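You operate a simulated robot arm through the tools that you are given. There is no shell and no other tool. Be economical: measure what you need, move in short steps, check, and stop when the job is done.

Carry out the task below with a simulated robot arm. There is one attempt and no reset: what you move stays moved.

TASK
Put the nettle brown bottle from the top of the herb bench on the green leaves there and the mint brown bottle on the name tile there.
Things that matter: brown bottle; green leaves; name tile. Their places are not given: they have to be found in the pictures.

It is judged by the outcome, as a careful person would: the job done as asked, and still so three seconds after it is handed in. It fails if anything else is knocked over, pushed out of place, dropped, spilled or broken.

THE ROBOT
A 7-joint arm with a two-finger parallel gripper, fixed in place. Base frame: the origin is at the foot of the arm, x ahead of it, y to its left, z up; the work surface is at about z = 0. Lengths are in mm, angles in rad, forces in N, time in s.
With the tool pointing down near the work surface it reaches from about 220 to 580 mm from the base axis. Its first joint turns from -1.152 to 1.152 rad. Payload 2.5 kg.
Tool frame: the origin (TCP) lies between the finger pads and is the grasp point; the fingertips stand 23 mm ahead of it; z points along the fingers, y is the line along which they close. The gripper opens to 94 mm. The fingers are 38 mm wide and 10 mm thick; the gripper's body (54 by 96 mm) begins 39 mm behind the TCP.
Orientation is that of the tool frame in the base frame, as a unit quaternion [w, x, y, z]. With the fingers straight down and closing along the base's y, the tool's x points along the base's -x, its y along +y and its z along -z.

THE INTERFACE
- The arm moves only by the tool drive_tool. Its argument "targets" is a list of rows, each an object (a shift or turn left out is 0, a gripper value left out holds the last) with "translation": the shift along the tool's x, y, z in mm, a list of three; "delta_rot": the turn, a rotation vector about the tool's x, y, z in rad, a list of three; "claw": the opening, from 0 (shut) to 1 (fully open). In form: [{"translation": [tx, ty, tz], "delta_rot": [wx, wy, wz], "claw": claw}, ...]. A call has 1 to 8 rows; each row shifts and turns the commanded pose from where the row before left it, along the tool's axes as they then stand. A row lasts 0.2 s, in which the tool goes at most 50 mm and 0.15 rad; a call with a longer step from one row to the next is refused whole, and so is a gripper value outside its range. A pose out of reach is approached as far as the arm can. The call stops where the force on the tool passes 40 N (or 10 N more than at its start, if that is more) or the arm is blocked; 0.2 s more then pass. The fingers move at their own pace (about 108 mm/s each) and stop on an object; they squeeze with about 23 N. The grip force told is the motor's: it shows also when the fingers shut on nothing. Time passes only in rows, and 0.2 s behind the last, so rows that do not move let the fingers close. It gives the time, the measured TCP pose, the force on the tool (base axes), the opening and the grip force at its end, in the units of the frame above (readings bear some noise), and new pictures: "pictures" is both (left out), scene, wrist or none.
- Cameras (640 x 400 px; columns grow to the right, rows downward): "scene" is fixed at [123, -409.9, 543.4]; the picture's right is [0.80, -0.60, 0.00], its down [-0.35, -0.46, -0.82] and it looks along [0.49, 0.65, -0.58] (base axes); focal length 310 px, centre (320, 200). "wrist" rides on the gripper at [-39, 0, -44] in the tool frame; the picture's right is [0.00, -1.00, 0.00], its down [0.97, 0.00, -0.24] and it looks along [0.24, 0.00, 0.97] (tool axes); focal length 218 px, centre (320, 200).
- probe_pixels(camera, pixels): for up to 12 pixels [column, row] of the newest picture of that camera ("zoom" is the newest enlarged one), the place [x, y, z] in the base frame of the surface seen there, good to about 2 mm. No time passes.
- zoom(camera, box): a new picture of the part [left, top, right, bottom] of that camera's present view, enlarged. No time passes.
- finish_job(): hands the job in; it is judged then, once.

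Work in short steps. Measure before you move; look again where a grasp or a placing could have gone wrong, and mend it. You have 60 turns and 100 pictures in all, the two below and enlarged ones among them. Open the gripper and draw the arm clear of the work before you hand the job in, unless the task says otherwise; then end with one line.

The tools are called after ">>>" as name(argument=value, ...) on one line, values as JSON. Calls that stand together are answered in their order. drive_tool: Moves the arm, as the interface text tells. Its arguments: {"type":"object","properties":{"targets":{"type":"array","items":{"type":"object","properties":{"translation":{"type":"array","items":{"type":"number"}},"delta_rot":{"type":"array","items":{"type":"number"}},"claw":{"type":"number"}}}},"pictures":{"type":"string","enum":["both","scene","wrist","none"]}},"required":["targets"]} The other tools are called the same way: probe_pixels (camera, pixels) gives the place of the surface under pixels of a picture; zoom (camera, box) takes an enlarged picture of a part of a camera's view; finish_job () hands the job in.

At the start:

```text
clock: 0.0
position: [353.2, 90.9, 305.1]
tcp_rot: [-0.001, 0.0, 1.0, -0.001]
contact_force: [0.8, -0.2, -0.6]
finger_gap: 94.1
gripper_force: 0.1
```

scene: 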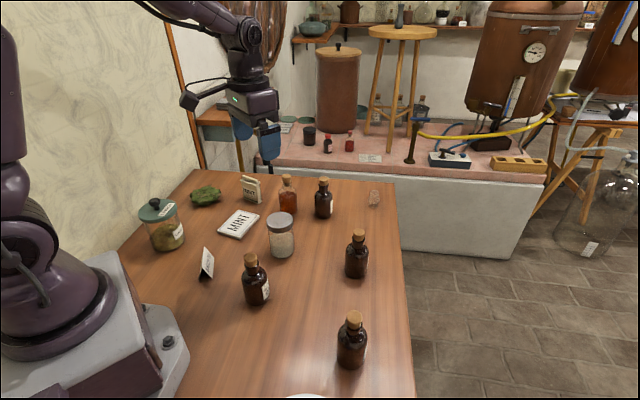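
wrist: 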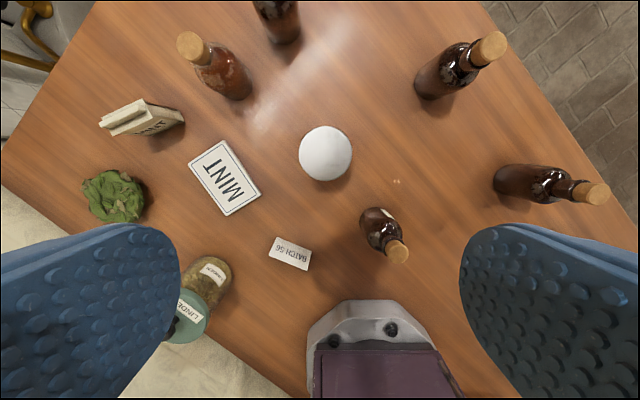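

The scene shows four brown bottles, near (256,280), (356,255), (351,340) and (323,198), plus an amber one at (288,195). I'll zoom in to read the labels.

>>> zoom(camera="scene", box=[220, 160, 400, 272])

>>> zoom(camera="scene", box=[220, 240, 400, 390])

>>> zoom(camera="wrist", box=[240, 0, 640, 270])

```text
3.56 times, centred on (310, 216) of scene
```

zoom: 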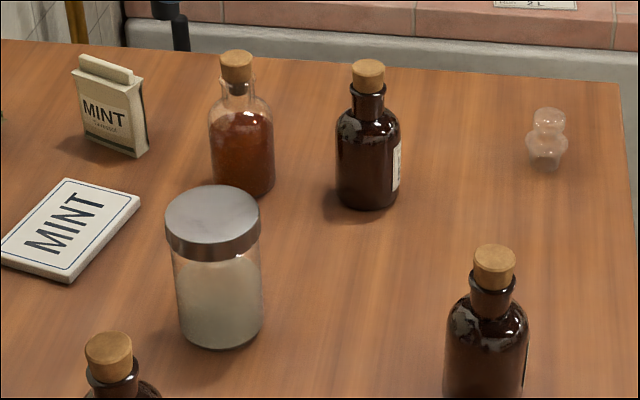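

```text
2.67 times, centred on (310, 315) of scene
```

zoom: 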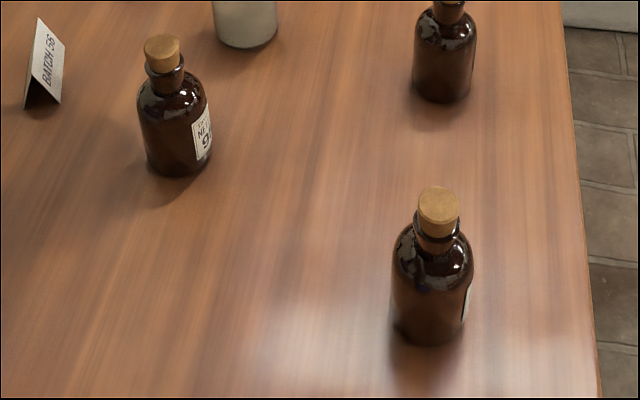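

```text
1.48 times, centred on (440, 135) of wrist
```

zoom: 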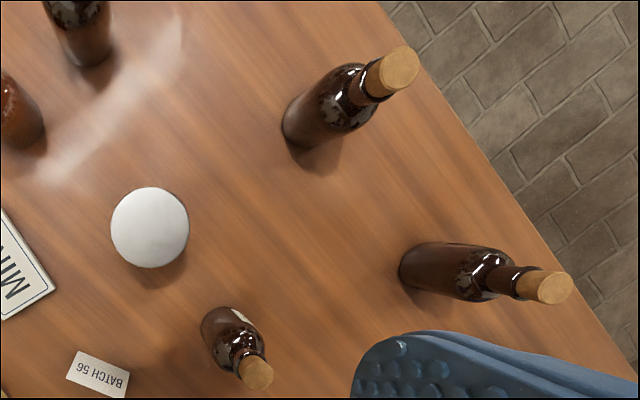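

The near-left bottle starts with "NE". I'll zoom closer on each label and probe the positions of the items.

>>> zoom(camera="scene", box=[236, 270, 276, 310])

>>> zoom(camera="scene", box=[310, 190, 342, 220])

>>> zoom(camera="scene", box=[180, 170, 270, 290])

>>> probe_pixels(camera="scene", pixels=[[251, 259], [357, 234], [353, 317], [323, 181], [287, 179], [281, 220], [205, 193], [238, 224], [156, 205], [251, 180], [206, 252], [374, 192]])

>>> probe_pixels(camera="wrist", pixels=[[225, 178], [222, 142], [190, 160], [260, 193], [228, 215], [95, 182], [115, 195], [135, 190], [110, 220], [115, 172], [397, 252], [500, 45]])

```text
10.00 times, centred on (256, 290) of scene
```

zoom: 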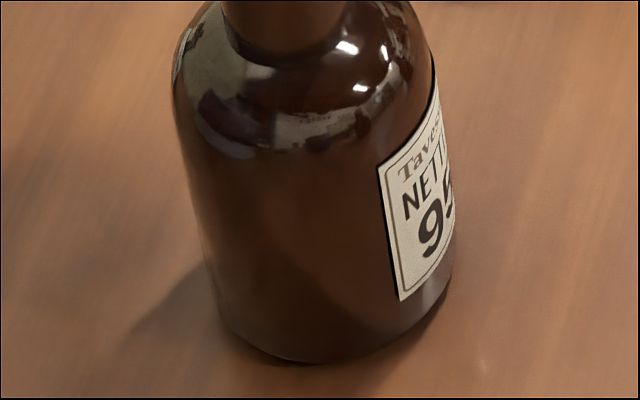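

```text
13.33 times, centred on (326, 205) of scene
```

zoom: 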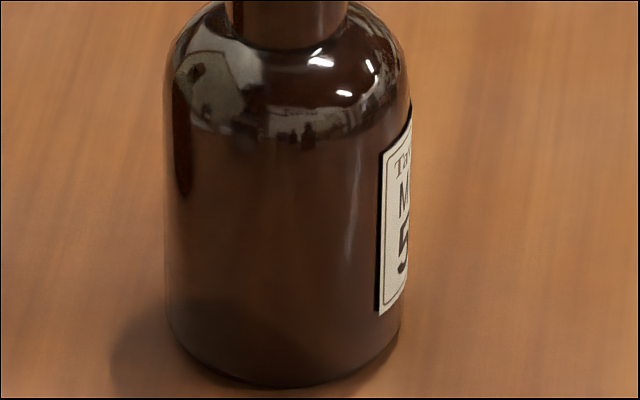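

```text
3.33 times, centred on (225, 230) of scene
```

zoom: 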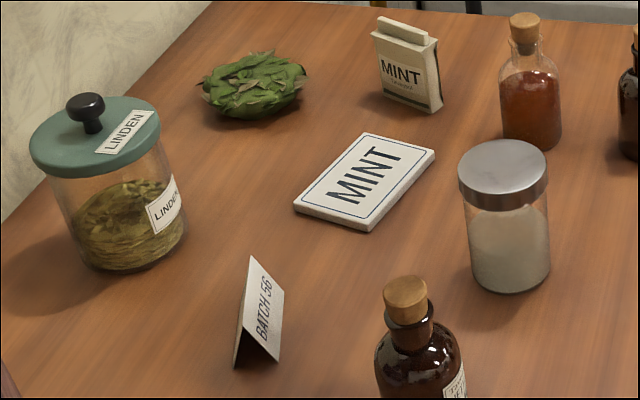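

```text
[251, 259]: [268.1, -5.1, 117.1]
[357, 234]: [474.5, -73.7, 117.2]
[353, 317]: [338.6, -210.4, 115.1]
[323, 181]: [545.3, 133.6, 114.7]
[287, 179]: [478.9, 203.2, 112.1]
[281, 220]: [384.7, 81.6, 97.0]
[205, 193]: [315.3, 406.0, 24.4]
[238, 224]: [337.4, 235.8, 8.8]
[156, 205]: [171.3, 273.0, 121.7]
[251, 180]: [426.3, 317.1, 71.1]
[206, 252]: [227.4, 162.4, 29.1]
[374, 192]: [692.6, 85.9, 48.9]
```

```text
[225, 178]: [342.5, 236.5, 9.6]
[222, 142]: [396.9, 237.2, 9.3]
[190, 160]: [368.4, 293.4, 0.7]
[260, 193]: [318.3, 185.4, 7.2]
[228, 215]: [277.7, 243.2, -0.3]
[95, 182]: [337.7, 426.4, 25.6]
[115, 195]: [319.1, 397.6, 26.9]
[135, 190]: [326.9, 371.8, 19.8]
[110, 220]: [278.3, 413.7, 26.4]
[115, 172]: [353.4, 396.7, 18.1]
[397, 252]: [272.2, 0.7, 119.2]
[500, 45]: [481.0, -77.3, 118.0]
```

The nettle 95 bottle is near (268,-5) and an "M… 5" bottle near (545,134). The labels of the other two bottles aren't visible, so I'll move the wrist camera to the far side to read them.

>>> drive_tool(targets=[{"translation": [-21, -40, 0]}, {"translation": [-21, -40, 0]}, {"translation": [-21, -40, 0]}, {"translation": [-21, -40, 0]}, {"translation": [-21, -40, 0], "delta_rot": [0, 0.13, 0]}, {"translation": [-21, -40, 0], "delta_rot": [0, 0.13, 0]}, {"delta_rot": [0, 0.13, 0]}, {"delta_rot": [0, 0.13, 0]}], pictures="wrist")

```text
clock: 1.8
position: [479.3, -150.5, 302.3]
tcp_rot: [-0.227, -0.001, 0.974, -0.001]
contact_force: [0.4, -0.9, -0.8]
finger_gap: 93.9
gripper_force: 0.1
out of reach, approached as far as the arm can: row 8
```

wrist: 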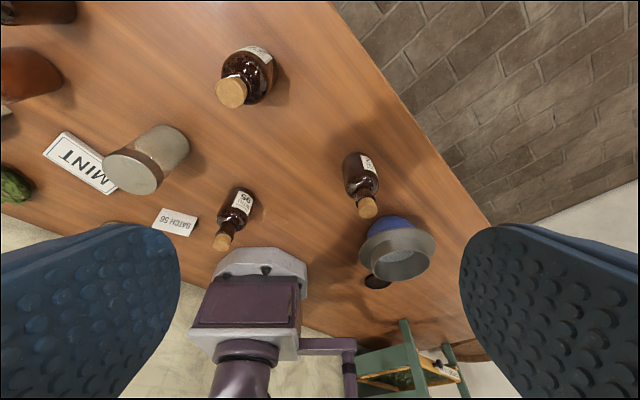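

>>> zoom(camera="wrist", box=[335, 145, 385, 195])

>>> zoom(camera="wrist", box=[235, 35, 285, 85])

>>> zoom(camera="wrist", box=[215, 180, 265, 230])

```text
8.00 times, centred on (360, 170) of wrist
```

zoom: 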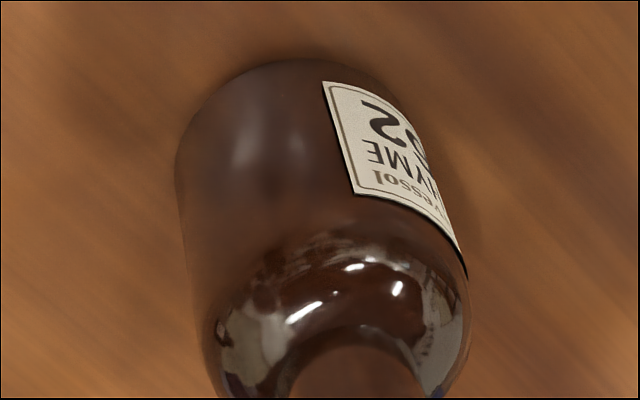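

```text
8.00 times, centred on (260, 60) of wrist
```

zoom: 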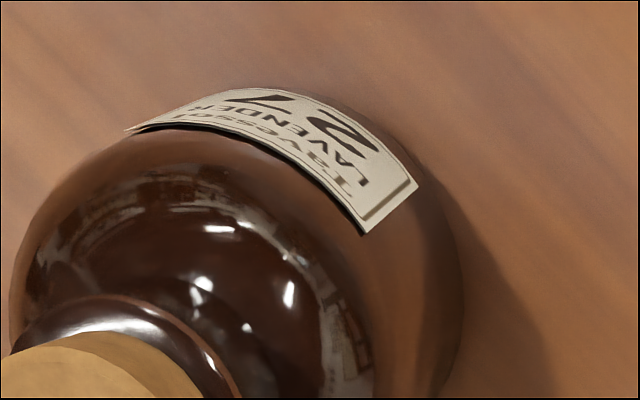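

```text
8.00 times, centred on (240, 205) of wrist
```

zoom: 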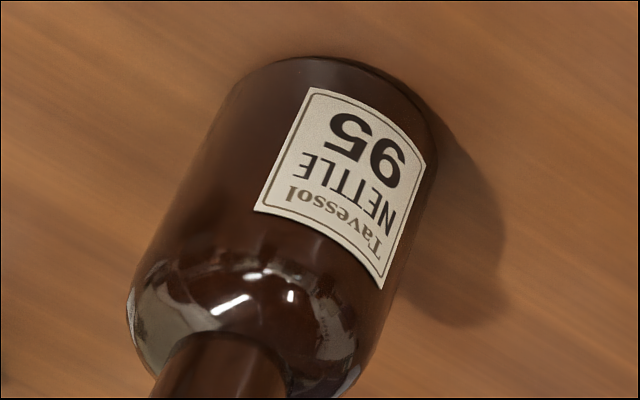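

The four labels read thyme, lavender, nettle 95 at (268,-5), and by elimination mint 5x at (545,134). Next I'll measure the bottle profiles, the tile corners and the leaves.

>>> probe_pixels(camera="scene", pixels=[[252, 263], [253, 268], [254, 271], [255, 275], [256, 280], [257, 290], [258, 303], [244, 285], [268, 285], [243, 275], [265, 275], [252, 255]])

>>> probe_pixels(camera="scene", pixels=[[323, 178], [323, 184], [323, 188], [323, 191], [323, 195], [323, 205], [323, 216], [315, 203], [331, 200], [316, 195], [331, 195], [323, 213]])

>>> probe_pixels(camera="scene", pixels=[[236, 211], [259, 216], [241, 236], [219, 232], [238, 224], [248, 214], [190, 198], [205, 190], [221, 196], [206, 203], [205, 186], [198, 195]])

>>> zoom(camera="scene", box=[180, 165, 270, 245])

```text
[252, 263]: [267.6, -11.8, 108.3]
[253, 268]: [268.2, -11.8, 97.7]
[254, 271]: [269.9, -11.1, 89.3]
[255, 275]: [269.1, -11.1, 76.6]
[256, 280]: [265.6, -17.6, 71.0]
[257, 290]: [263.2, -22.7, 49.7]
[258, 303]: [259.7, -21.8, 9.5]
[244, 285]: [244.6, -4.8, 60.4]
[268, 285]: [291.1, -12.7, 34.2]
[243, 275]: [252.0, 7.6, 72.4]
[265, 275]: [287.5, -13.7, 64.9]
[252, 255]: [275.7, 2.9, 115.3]
```

```text
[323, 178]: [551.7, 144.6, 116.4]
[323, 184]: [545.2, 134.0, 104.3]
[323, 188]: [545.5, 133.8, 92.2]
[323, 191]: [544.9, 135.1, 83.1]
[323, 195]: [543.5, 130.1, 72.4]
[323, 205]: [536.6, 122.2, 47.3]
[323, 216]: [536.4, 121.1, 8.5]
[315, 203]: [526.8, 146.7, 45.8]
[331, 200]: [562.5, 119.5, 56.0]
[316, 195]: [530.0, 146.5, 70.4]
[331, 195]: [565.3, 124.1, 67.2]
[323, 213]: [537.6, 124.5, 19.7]
```

```text
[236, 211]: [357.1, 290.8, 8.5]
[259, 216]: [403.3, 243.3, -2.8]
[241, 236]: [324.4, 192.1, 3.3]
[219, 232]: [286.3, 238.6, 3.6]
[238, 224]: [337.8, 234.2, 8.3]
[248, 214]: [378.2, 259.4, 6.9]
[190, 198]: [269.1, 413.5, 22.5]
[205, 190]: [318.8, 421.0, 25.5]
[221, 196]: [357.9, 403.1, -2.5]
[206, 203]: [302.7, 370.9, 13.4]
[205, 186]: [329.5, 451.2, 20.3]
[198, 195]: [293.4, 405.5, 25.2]
```

```text
5.00 times, centred on (225, 205) of scene
```

zoom: 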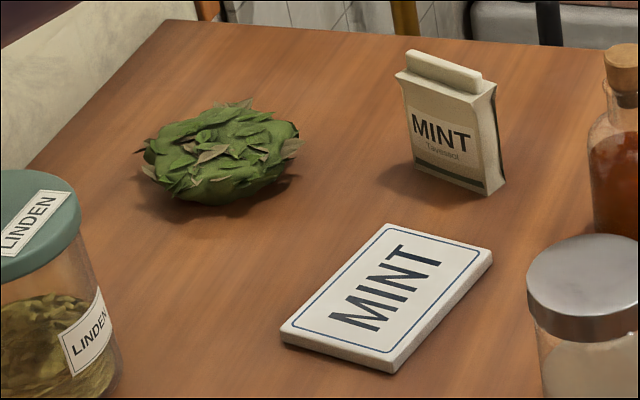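

Nettle's axis is at about (272,0) and mint's at about (552,142). The tile centre is about (342,239) with its top at z≈9, and the leaves are centred near (312,408) with a top at z≈25. I'll level the tool and move above nettle, keeping the height.

>>> drive_tool(targets=[{"delta_rot": [0, -0.13, 0], "claw": 0.6}, {"delta_rot": [0, -0.13, 0]}, {"delta_rot": [0, -0.13, 0]}, {"delta_rot": [0, -0.13, 0]}, {"translation": [40, 30, 0]}, {"translation": [40, 30, 0]}, {"translation": [40, 30, 0]}, {"translation": [40, 30, 0]}], pictures="none")

```text
clock: 3.6
position: [315.6, -28.8, 291.3]
tcp_rot: [0.033, 0.0, 0.999, -0.001]
contact_force: [0.1, -0.6, 0.3]
finger_gap: 56.6
gripper_force: 0.1
```

A residual tilt of -0.066 rad remains. I'll correct it and centre over the bottle at z≈200.

>>> drive_tool(targets=[{"delta_rot": [0, 0.066, 0]}, {"translation": [22, 14.4, 30]}, {"translation": [21.6, 14.4, 30]}, {"translation": [0, 0, 30]}, {}])

```text
clock: 4.8
position: [275.4, -0.6, 200.6]
tcp_rot: [-0.001, 0.0, 1.0, -0.001]
contact_force: [0.2, 0.9, 0.3]
finger_gap: 56.5
gripper_force: 0.1
```

scene: 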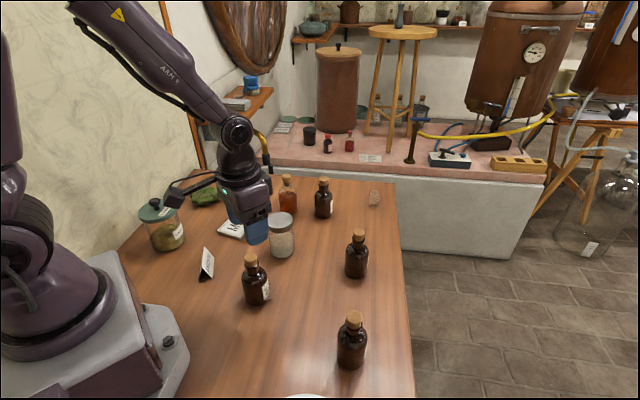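
wrist: 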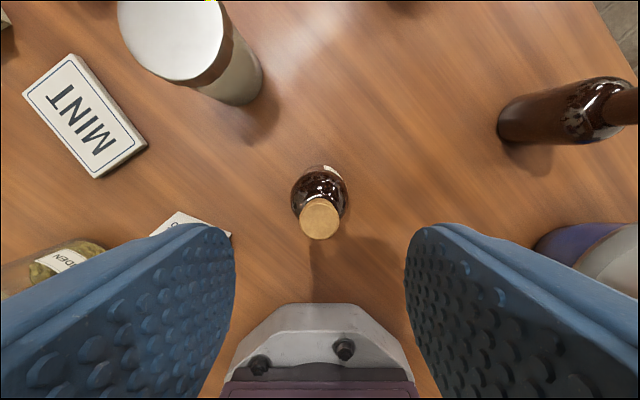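

The cork is centred at (320,219) in the wrist view. I'll probe it.

>>> probe_pixels(camera="wrist", pixels=[[320, 219], [320, 202], [320, 236], [303, 219], [337, 219]])

```text
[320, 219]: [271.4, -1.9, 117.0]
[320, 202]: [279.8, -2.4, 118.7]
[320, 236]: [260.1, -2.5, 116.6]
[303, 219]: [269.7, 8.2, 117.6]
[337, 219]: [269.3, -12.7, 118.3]
```

The cork centre is at (270.5,-2). I'll descend to z≈102.

>>> drive_tool(targets=[{"translation": [4.5, -1.5, 20]}, {"translation": [0, 0, 30]}, {"translation": [0, 0, 28]}, {"translation": [0, 0, 20]}, {}, {"claw": 0.0}, {}, {}])

```text
clock: 6.6
position: [268.3, -2.0, 102.9]
tcp_rot: [0.0, 0.0, 1.0, 0.0]
contact_force: [0.8, -0.2, -0.1]
finger_gap: 24.0
gripper_force: 23.0
```

scene: 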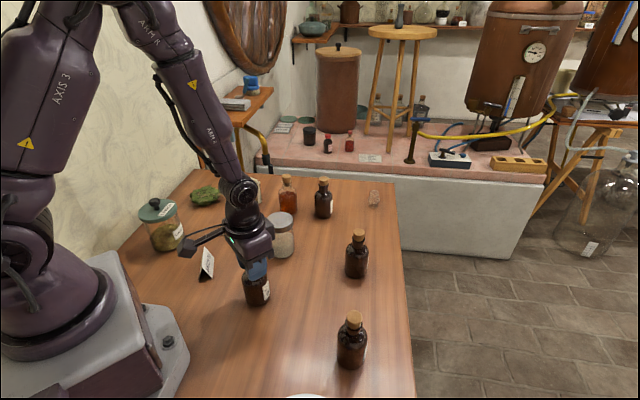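
wrist: 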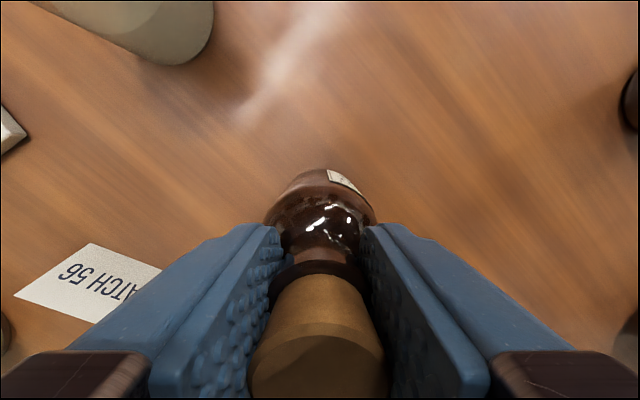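

Gripped at 24 mm. I'll lift it straight up, slowly.

>>> drive_tool(targets=[{"translation": [0, 0, -10]}, {"translation": [0, 0, -20]}, {"translation": [0, 0, -25]}, {"translation": [0, 0, -25]}, {"translation": [0, 0, -20]}, {}])

```text
clock: 8.0
position: [268.6, -2.4, 203.5]
tcp_rot: [0.0, 0.0, 1.0, -0.001]
contact_force: [-0.2, -0.5, -1.2]
finger_gap: 24.1
gripper_force: 22.4
```

scene: 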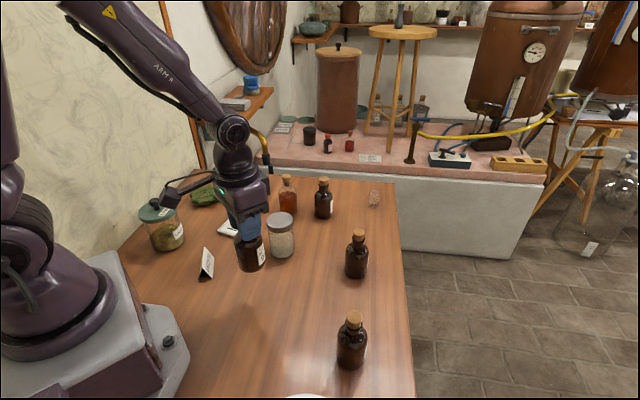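
wrist: 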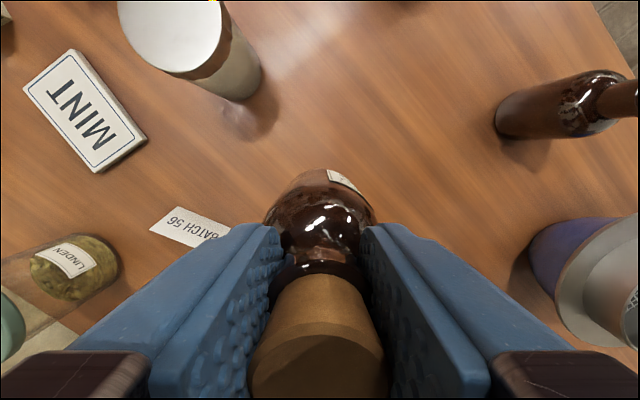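

The bottle came up level. I'll move toward the leaves, stopping short to look.

>>> drive_tool(targets=[{"translation": [-4, 30, 0]}, {"translation": [-6, 45, 0]}, {"translation": [-6, 45, 0]}, {"translation": [-6, 45, 0]}, {"translation": [-6, 45, 0]}, {"translation": [-6, 45, 0]}, {"translation": [-6, 40, 0]}, {"translation": [-4, 35, 0]}])

```text
clock: 9.8
position: [316.4, 329.6, 201.6]
tcp_rot: [0.0, 0.0, 1.0, -0.002]
contact_force: [0.2, 0.9, -1.8]
finger_gap: 24.1
gripper_force: 22.9
```

scene: 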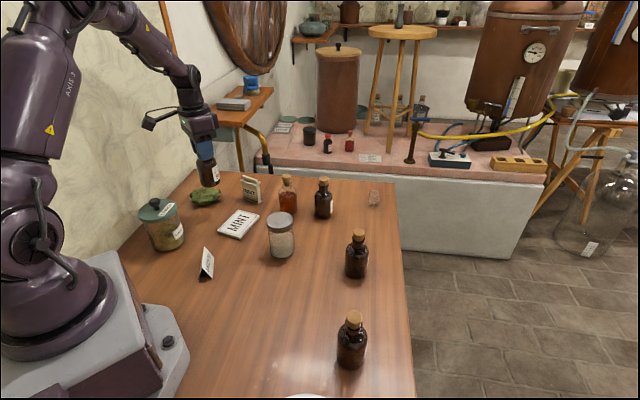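
wrist: 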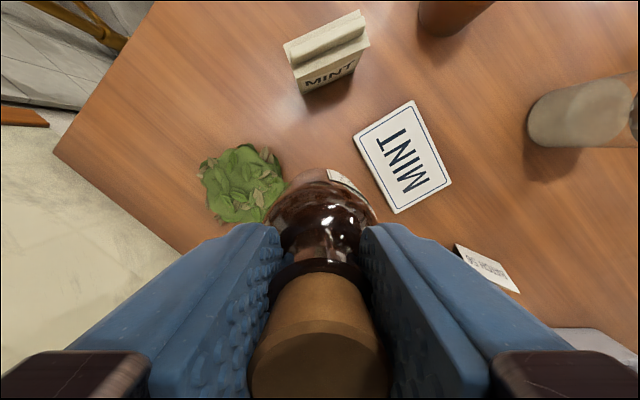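

>>> probe_pixels(camera="wrist", pixels=[[243, 148], [200, 168], [280, 172], [215, 210], [255, 215], [240, 180], [225, 180], [255, 180], [240, 165], [240, 198], [264, 195], [235, 215]])

>>> zoom(camera="wrist", box=[180, 130, 308, 230])

```text
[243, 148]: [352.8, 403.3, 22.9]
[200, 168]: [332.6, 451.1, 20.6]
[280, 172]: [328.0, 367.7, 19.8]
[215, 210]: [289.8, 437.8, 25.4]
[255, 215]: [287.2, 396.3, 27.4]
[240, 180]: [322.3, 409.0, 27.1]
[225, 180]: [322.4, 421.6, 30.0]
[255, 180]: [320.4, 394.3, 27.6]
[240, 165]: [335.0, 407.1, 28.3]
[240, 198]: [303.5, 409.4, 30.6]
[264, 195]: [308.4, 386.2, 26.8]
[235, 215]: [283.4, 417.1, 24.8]
```

```text
4.00 times, centred on (244, 180) of wrist
```

zoom: 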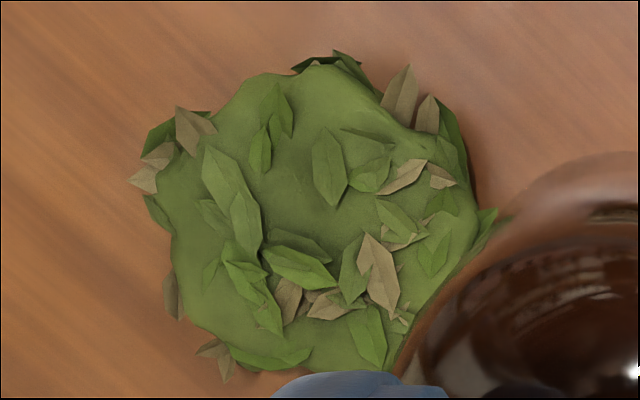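

The heap's flat top is at z≈27, centred at (314,409). I'll move over it and let the arm settle.

>>> drive_tool(targets=[{"translation": [1, 26, 0]}, {"translation": [1, 27, 0]}, {"translation": [1, 26, 0]}, {}, {}])

```text
clock: 11.0
position: [312.2, 407.7, 202.4]
tcp_rot: [-0.001, -0.001, 1.0, -0.002]
contact_force: [0.0, 0.0, -2.5]
finger_gap: 24.0
gripper_force: 22.4
```

scene: 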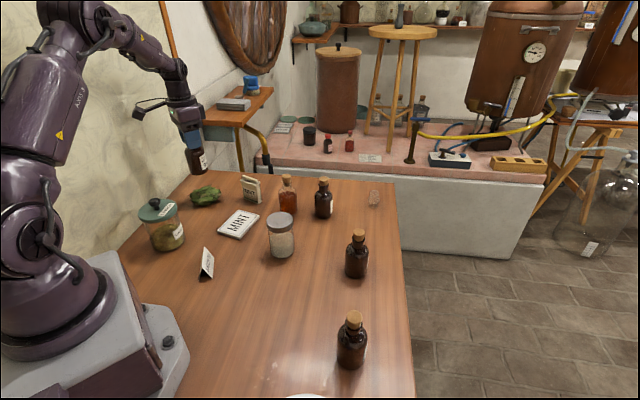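
wrist: 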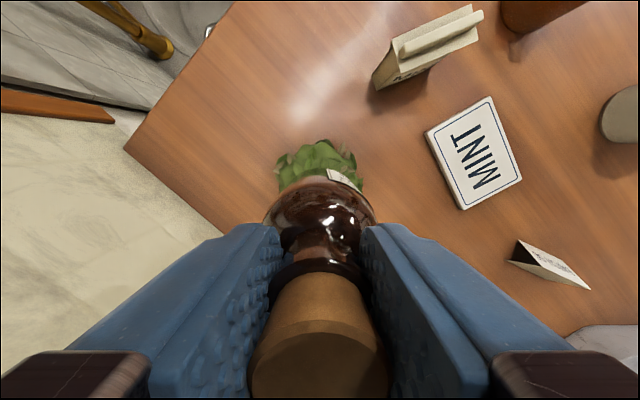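

Aligned. I'll descend to z≈136 first.

>>> drive_tool(targets=[{"translation": [0, 1, 25]}, {"translation": [0, 0, 25]}, {"translation": [0, 0, 16]}, {}, {}], pictures="scene")

>>> drive_tool(targets=[{"translation": [0, 0, 2]}, {"translation": [0, 0, 2]}, {"translation": [0, 0, 2]}, {}], pictures="none")

```text
clock: 12.2
position: [310.0, 408.5, 137.6]
tcp_rot: [0.0, 0.0, 1.0, -0.001]
contact_force: [0.5, 0.1, -1.4]
finger_gap: 24.1
gripper_force: 23.0
```

scene: 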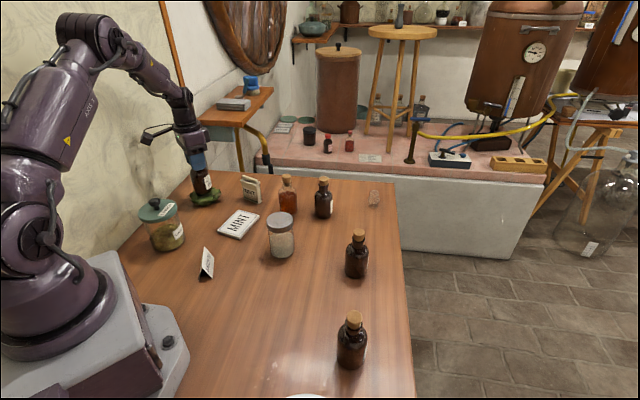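

```text
clock: 13.2
position: [309.8, 408.8, 132.2]
tcp_rot: [0.0, 0.0, 1.0, 0.0]
contact_force: [0.4, 0.4, -1.4]
finger_gap: 23.8
gripper_force: 23.3
```

No contact yet. I'll step down in 1.5 mm rows, moving 2 mm toward +x to re-centre.

>>> drive_tool(targets=[{"translation": [-2, 0, 0]}, {"translation": [0, 0, 1.5]}, {"translation": [0, 0, 1.5]}, {}], pictures="none")

>>> drive_tool(targets=[{"translation": [0, 0, 1]}, {"translation": [0, 0, 1]}, {}], pictures="both")

```text
clock: 14.2
position: [313.3, 409.2, 128.9]
tcp_rot: [0.0, 0.0, 1.0, 0.0]
contact_force: [-1.9, -3.6, 9.9]
finger_gap: 23.8
gripper_force: 22.9
```

```text
clock: 15.0
position: [314.3, 409.5, 127.9]
tcp_rot: [0.002, 0.0, 1.0, 0.0]
contact_force: [0.0, -1.6, 18.7]
finger_gap: 24.0
gripper_force: 23.6
```

scene: 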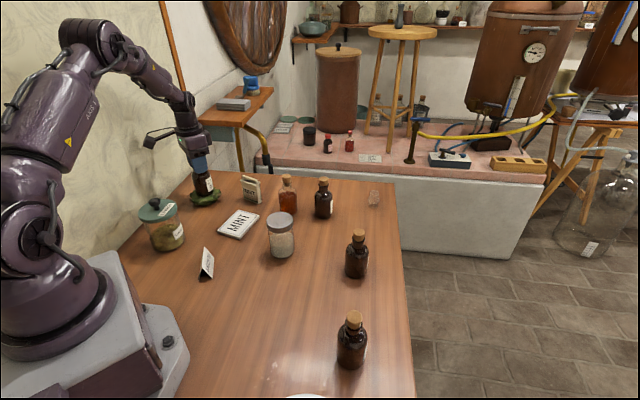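
wrist: 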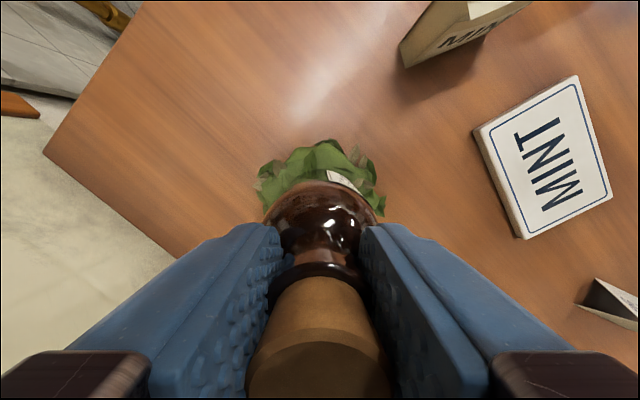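

Contact is at 18.7 N. I'll ease up 1 mm, open a little, and check whether the bottle stays upright.

>>> drive_tool(targets=[{"translation": [0, 0, -1]}, {"claw": 0.28}, {"claw": 0.32}, {}, {}])

```text
clock: 16.2
position: [311.9, 408.7, 127.5]
tcp_rot: [0.0, 0.0, 1.0, 0.0]
contact_force: [-0.7, 0.0, -0.1]
finger_gap: 29.9
gripper_force: 0.1
```

scene: 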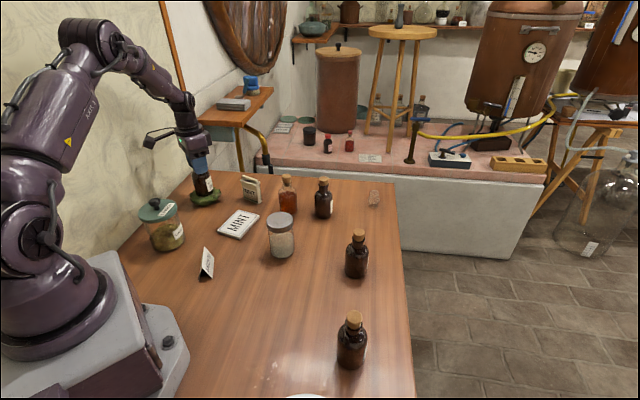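
wrist: 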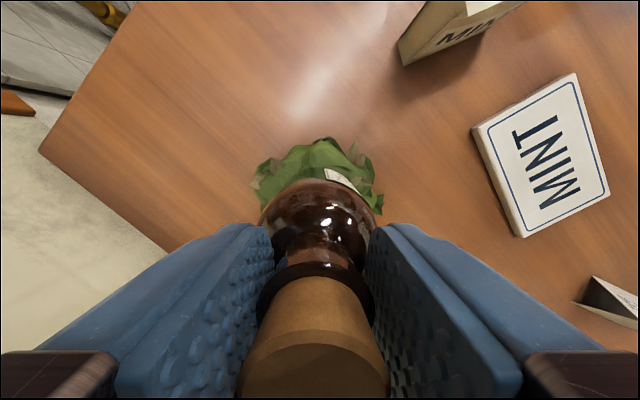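

It may be leaning slightly. I'll look closer.

>>> zoom(camera="scene", box=[170, 140, 240, 215])

>>> drive_tool(targets=[{"claw": 0.4}, {}], pictures="wrist")

```text
5.33 times, centred on (205, 178) of scene
```

zoom: 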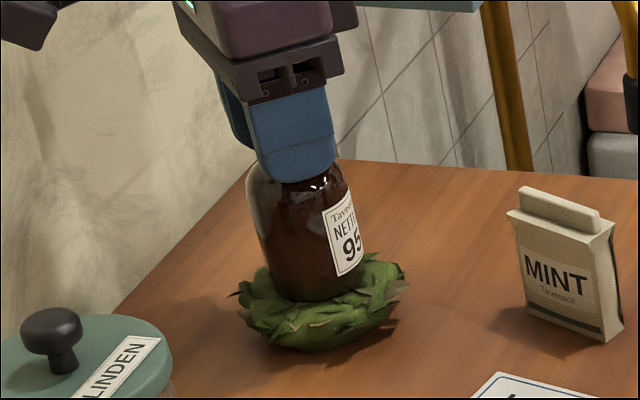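

```text
clock: 16.8
position: [312.6, 408.6, 128.2]
tcp_rot: [0.0, 0.0, 1.0, 0.001]
contact_force: [0.2, 0.5, 0.1]
finger_gap: 37.6
gripper_force: 0.1
```

wrist: 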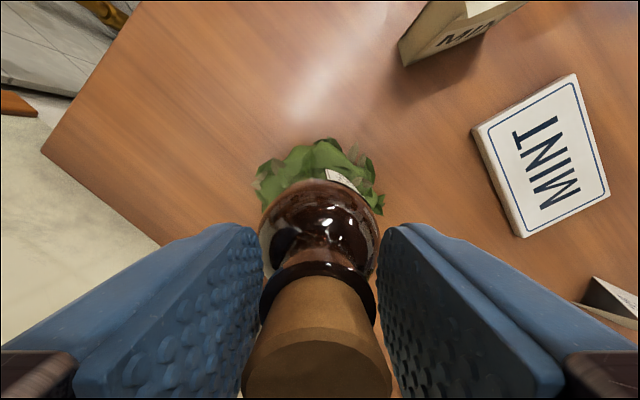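

The bottle stays put as the gap widens to 37.6 mm, so it stands freely. I'll open more and rise straight up.

>>> drive_tool(targets=[{"claw": 0.6}, {}, {"translation": [0, 0, -15]}, {"translation": [0, 0, -30]}, {"translation": [0, 0, -35]}, {}])

>>> zoom(camera="scene", box=[170, 140, 240, 215])

```text
clock: 18.2
position: [312.3, 409.6, 209.1]
tcp_rot: [0.0, 0.0, 1.0, 0.0]
contact_force: [0.3, 0.5, 0.0]
finger_gap: 56.1
gripper_force: 0.1
```

scene: 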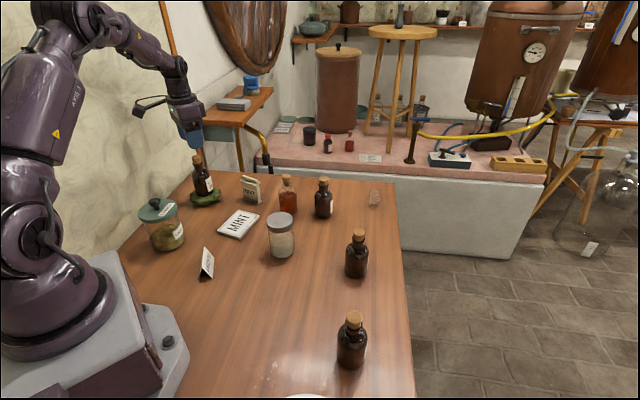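
wrist: 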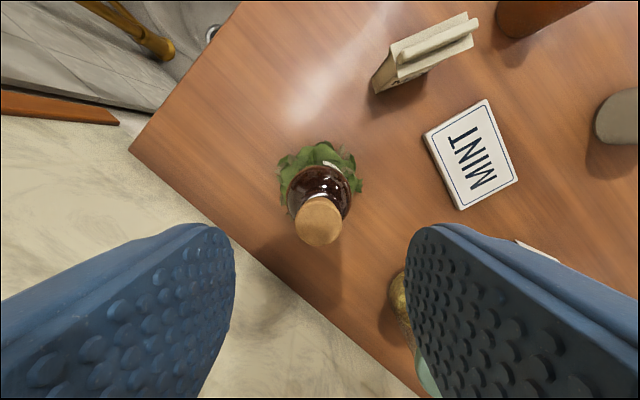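

```text
5.33 times, centred on (205, 178) of scene
```

zoom: 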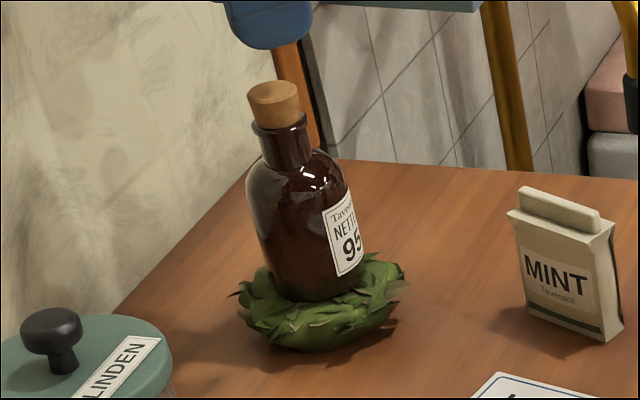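

Nettle stands stably on the leaves. I'll head to the mint bottle at height.

>>> drive_tool(targets=[{"translation": [-27, -30, 0]}, {"translation": [-30, -33, 0]}, {"translation": [-30, -34, 0]}, {"translation": [-30, -34, 0]}, {"translation": [-30, -34, 0]}, {"translation": [-30, -34, 0]}, {"translation": [-30, -34, 0]}, {"translation": [-30, -34, 0]}])

```text
clock: 20.0
position: [552.5, 140.9, 210.4]
tcp_rot: [0.0, 0.0, 1.0, 0.0]
contact_force: [0.0, 0.5, -0.2]
finger_gap: 56.3
gripper_force: 0.2
```

scene: 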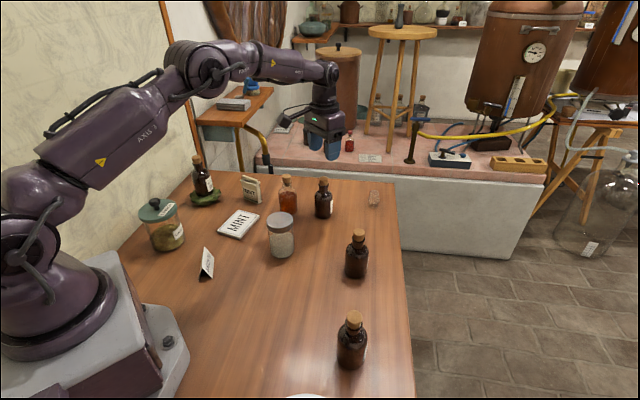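
wrist: 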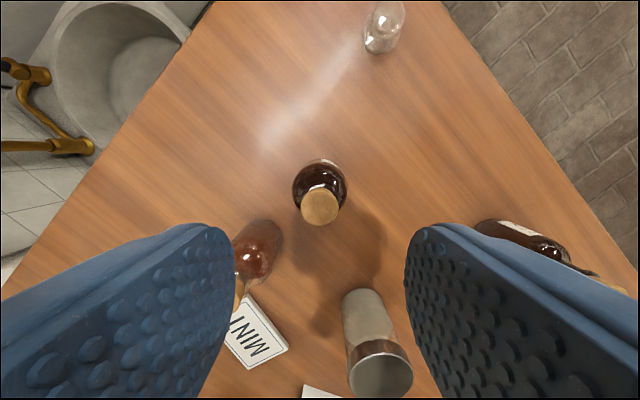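

>>> probe_pixels(camera="wrist", pixels=[[320, 207], [320, 191], [320, 222], [304, 207], [336, 207]])

>>> zoom(camera="wrist", box=[285, 150, 355, 230])

```text
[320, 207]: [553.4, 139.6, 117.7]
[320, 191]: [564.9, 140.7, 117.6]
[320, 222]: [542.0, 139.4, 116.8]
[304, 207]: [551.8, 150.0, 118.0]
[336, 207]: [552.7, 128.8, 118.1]
```

```text
5.00 times, centred on (320, 190) of wrist
```

zoom: 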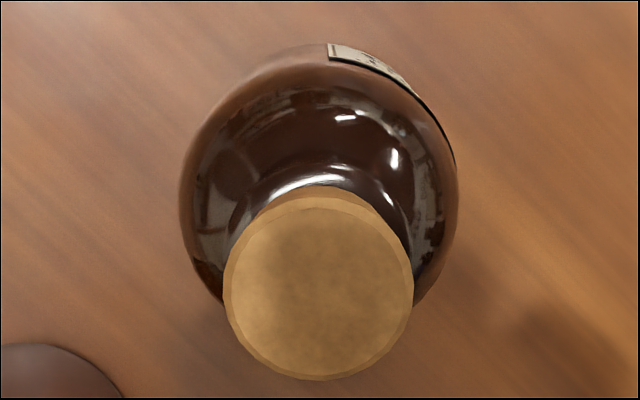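

The cork centre (553.5,139.7) is nearly aligned. I'll descend to z≈102 and grip.

>>> drive_tool(targets=[{"translation": [-1, -1, 20]}, {"translation": [0, 0, 30]}, {"translation": [0, 0, 30]}, {"translation": [0, 0, 28]}, {}, {"claw": 0.0}, {}, {}])

```text
clock: 21.8
position: [552.0, 140.2, 100.6]
tcp_rot: [0.003, 0.0, 1.0, 0.0]
contact_force: [2.0, 1.1, 9.9]
finger_gap: 24.1
gripper_force: 22.7
```

scene: 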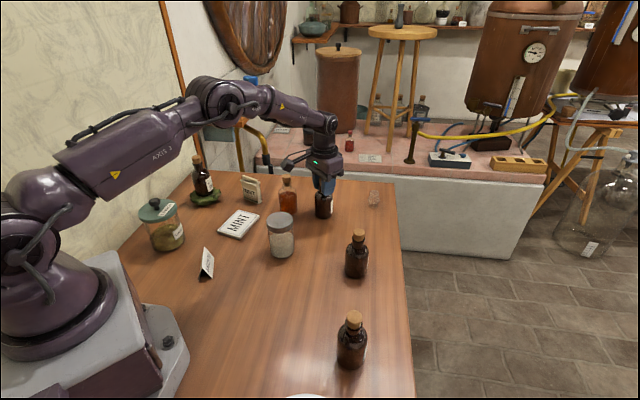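
wrist: 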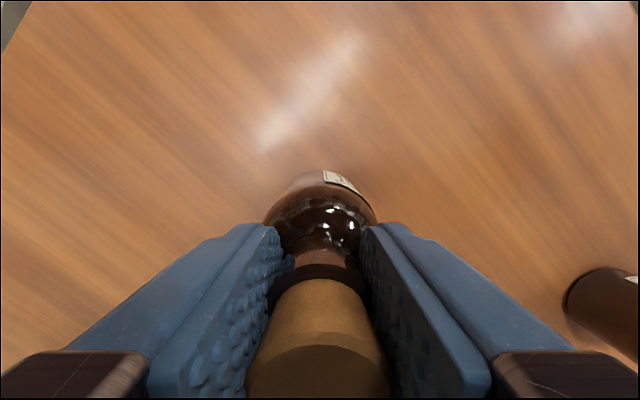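

Gripped. I'll lift to z≈245 so the bottle's base clears the amber bottle and the jar.

>>> drive_tool(targets=[{"translation": [0, 0, -10]}, {"translation": [0, 0, -20]}, {"translation": [0, 0, -30]}, {"translation": [0, 0, -30]}, {"translation": [0, 0, -30]}, {"translation": [0, 0, -25]}, {}])

>>> zoom(camera="scene", box=[270, 90, 380, 220])

```text
clock: 23.4
position: [548.6, 140.8, 244.8]
tcp_rot: [-0.001, 0.0, 1.0, -0.001]
contact_force: [-0.1, 0.6, -2.1]
finger_gap: 24.3
gripper_force: 22.8
```

scene: 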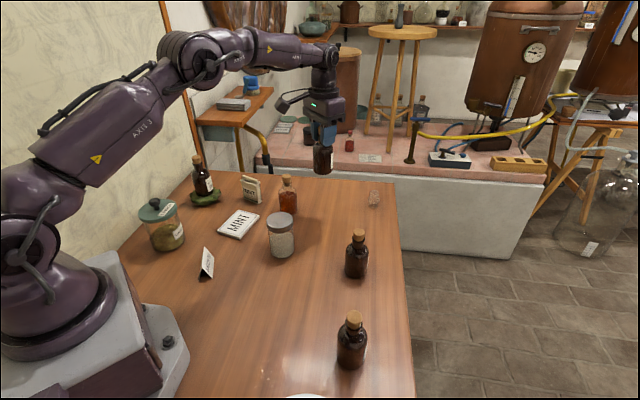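
wrist: 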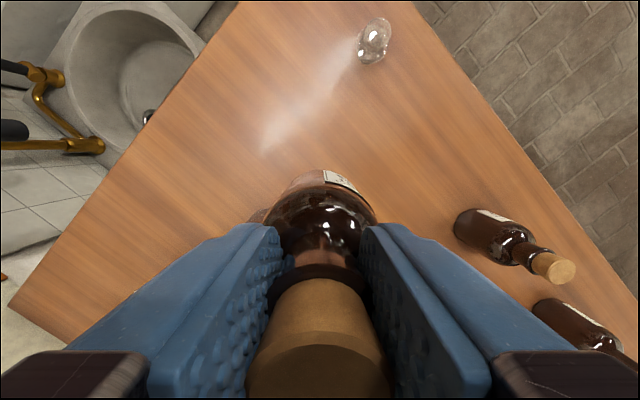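

```text
3.08 times, centred on (325, 155) of scene
```

zoom: 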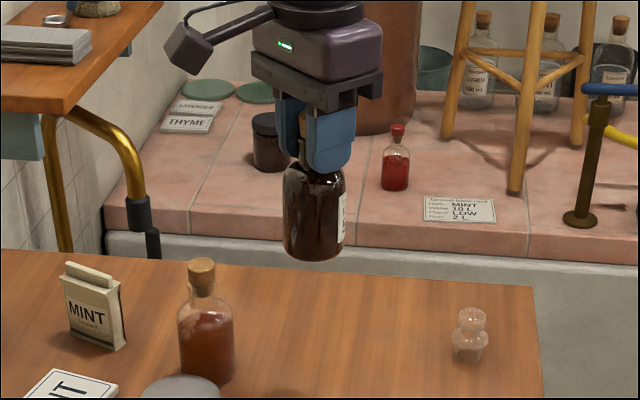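

I'll turn the bottle in place to confirm the label.

>>> drive_tool(targets=[{"delta_rot": [0, 0, 0.14]}, {"delta_rot": [0, 0, 0.14]}, {"delta_rot": [0, 0, 0.14]}, {"delta_rot": [0, 0, 0.14]}, {"delta_rot": [0, 0, 0.14]}, {}], pictures="scene")

>>> zoom(camera="scene", box=[300, 135, 350, 180])

```text
clock: 24.8
position: [550.7, 141.0, 243.1]
tcp_rot: [0.0, 0.344, 0.939, -0.001]
contact_force: [-0.6, -0.1, -2.1]
finger_gap: 23.9
gripper_force: 23.4
```

scene: 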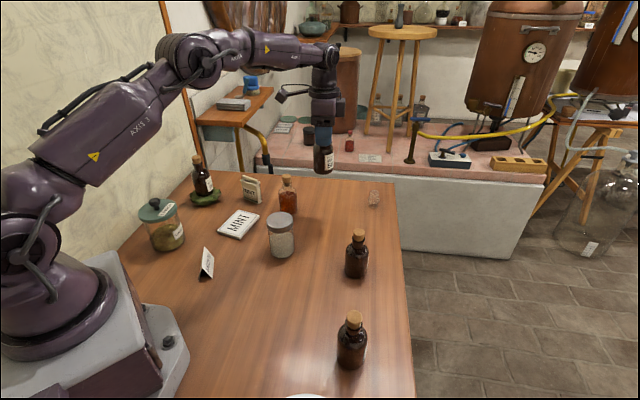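

```text
8.89 times, centred on (325, 158) of scene
```

zoom: 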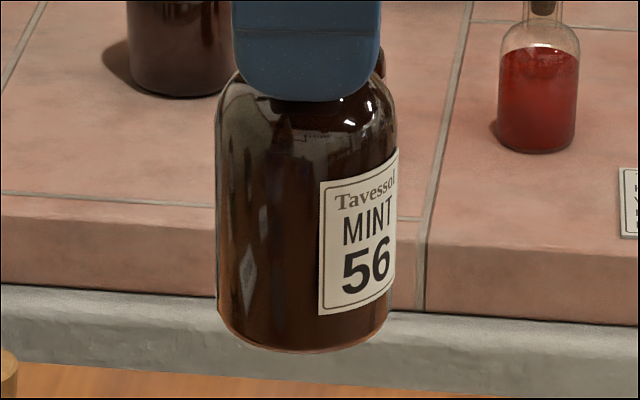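

It reads MINT 56, confirmed. I'll turn back and carry it toward the tile at (342,239).

>>> drive_tool(targets=[{"delta_rot": [0, 0, -0.14]}, {"delta_rot": [0, 0, -0.14]}, {"delta_rot": [0, 0, -0.14]}, {"delta_rot": [0, 0, -0.14]}, {"delta_rot": [0, 0, -0.14]}, {"translation": [25, 12, 0]}, {"translation": [32, 15, 0]}, {"translation": [32, 15, 0]}], pictures="none")

>>> drive_tool(targets=[{"translation": [32, 15, 0]}, {"translation": [32, 15, 0]}, {"translation": [32, 15, 0]}, {"translation": [24, 11, 0]}, {}, {}])

```text
clock: 26.6
position: [463.0, 183.4, 245.4]
tcp_rot: [0.0, 0.0, 1.0, 0.0]
contact_force: [0.2, 0.1, -2.4]
finger_gap: 24.0
gripper_force: 23.3
```

```text
clock: 28.0
position: [343.8, 238.7, 245.7]
tcp_rot: [0.0, -0.001, 1.0, -0.002]
contact_force: [0.2, -0.3, -2.1]
finger_gap: 23.7
gripper_force: 23.6
```

scene: 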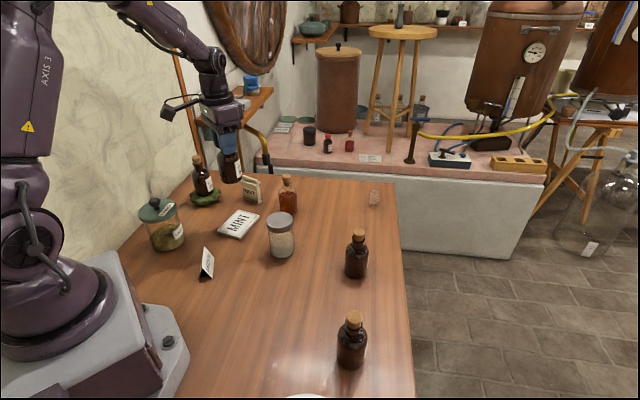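
wrist: 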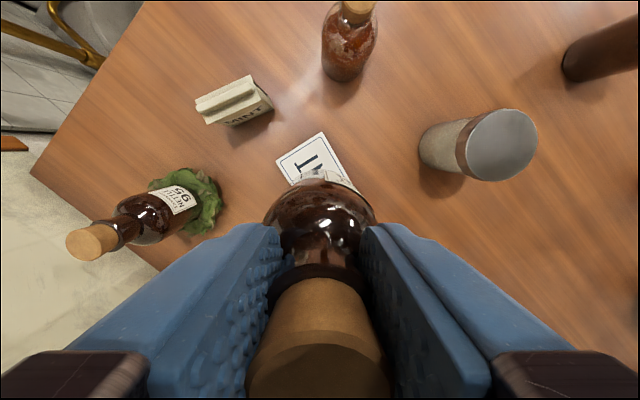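

Over the tile. Contact should come near TCP z≈110, so I'll descend to about 119 first. Nettle's cork is well left of the fingers.

>>> drive_tool(targets=[{"translation": [1, 0, 30]}, {"translation": [0, 0, 35]}, {"translation": [0, 0, 30]}, {"translation": [0, 0, 20]}, {"translation": [0, 0, 12]}, {}, {}])

>>> zoom(camera="scene", box=[200, 140, 290, 250])

```text
clock: 29.6
position: [340.2, 238.6, 116.8]
tcp_rot: [0.0, 0.0, 1.0, -0.001]
contact_force: [0.1, 0.4, -2.5]
finger_gap: 24.4
gripper_force: 22.7
```

scene: 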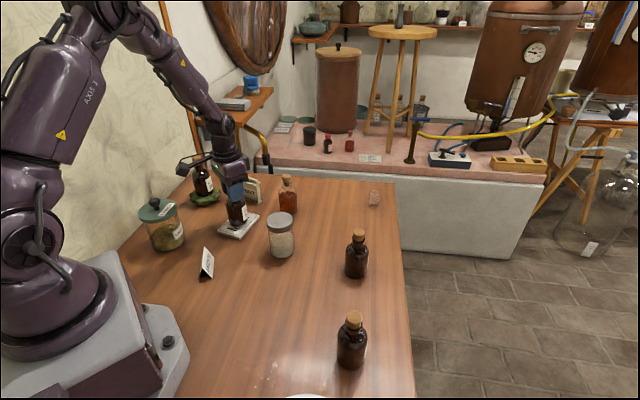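
wrist: 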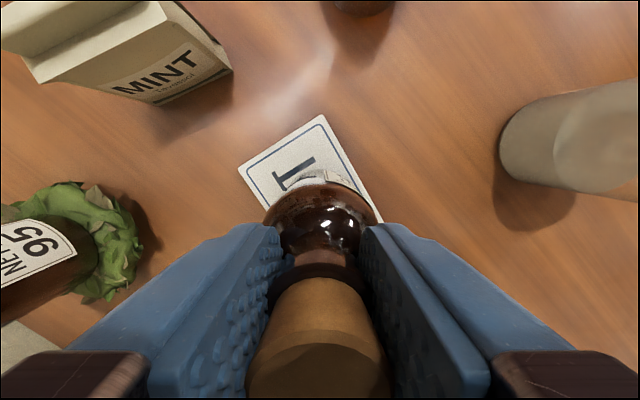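

```text
3.64 times, centred on (245, 195) of scene
```

zoom: 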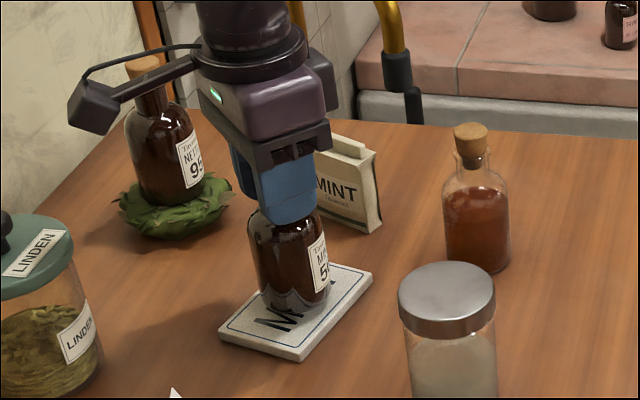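

Well placed over the tile. I'll lower in small steps.

>>> drive_tool(targets=[{"translation": [0, 0, 2]}, {"translation": [0, 0, 2]}, {"translation": [0, 0, 1]}, {}], pictures="none")

>>> drive_tool(targets=[{"translation": [0, 0, 1]}, {"translation": [0, 0, 1]}, {}], pictures="none")

```text
clock: 30.6
position: [340.0, 238.7, 112.2]
tcp_rot: [0.001, -0.001, 1.0, -0.002]
contact_force: [0.2, -0.6, -1.8]
finger_gap: 24.3
gripper_force: 23.0
```

```text
clock: 31.4
position: [340.6, 238.2, 110.3]
tcp_rot: [0.0, -0.001, 1.0, 0.001]
contact_force: [0.1, -0.2, 0.1]
finger_gap: 24.0
gripper_force: 23.5
```

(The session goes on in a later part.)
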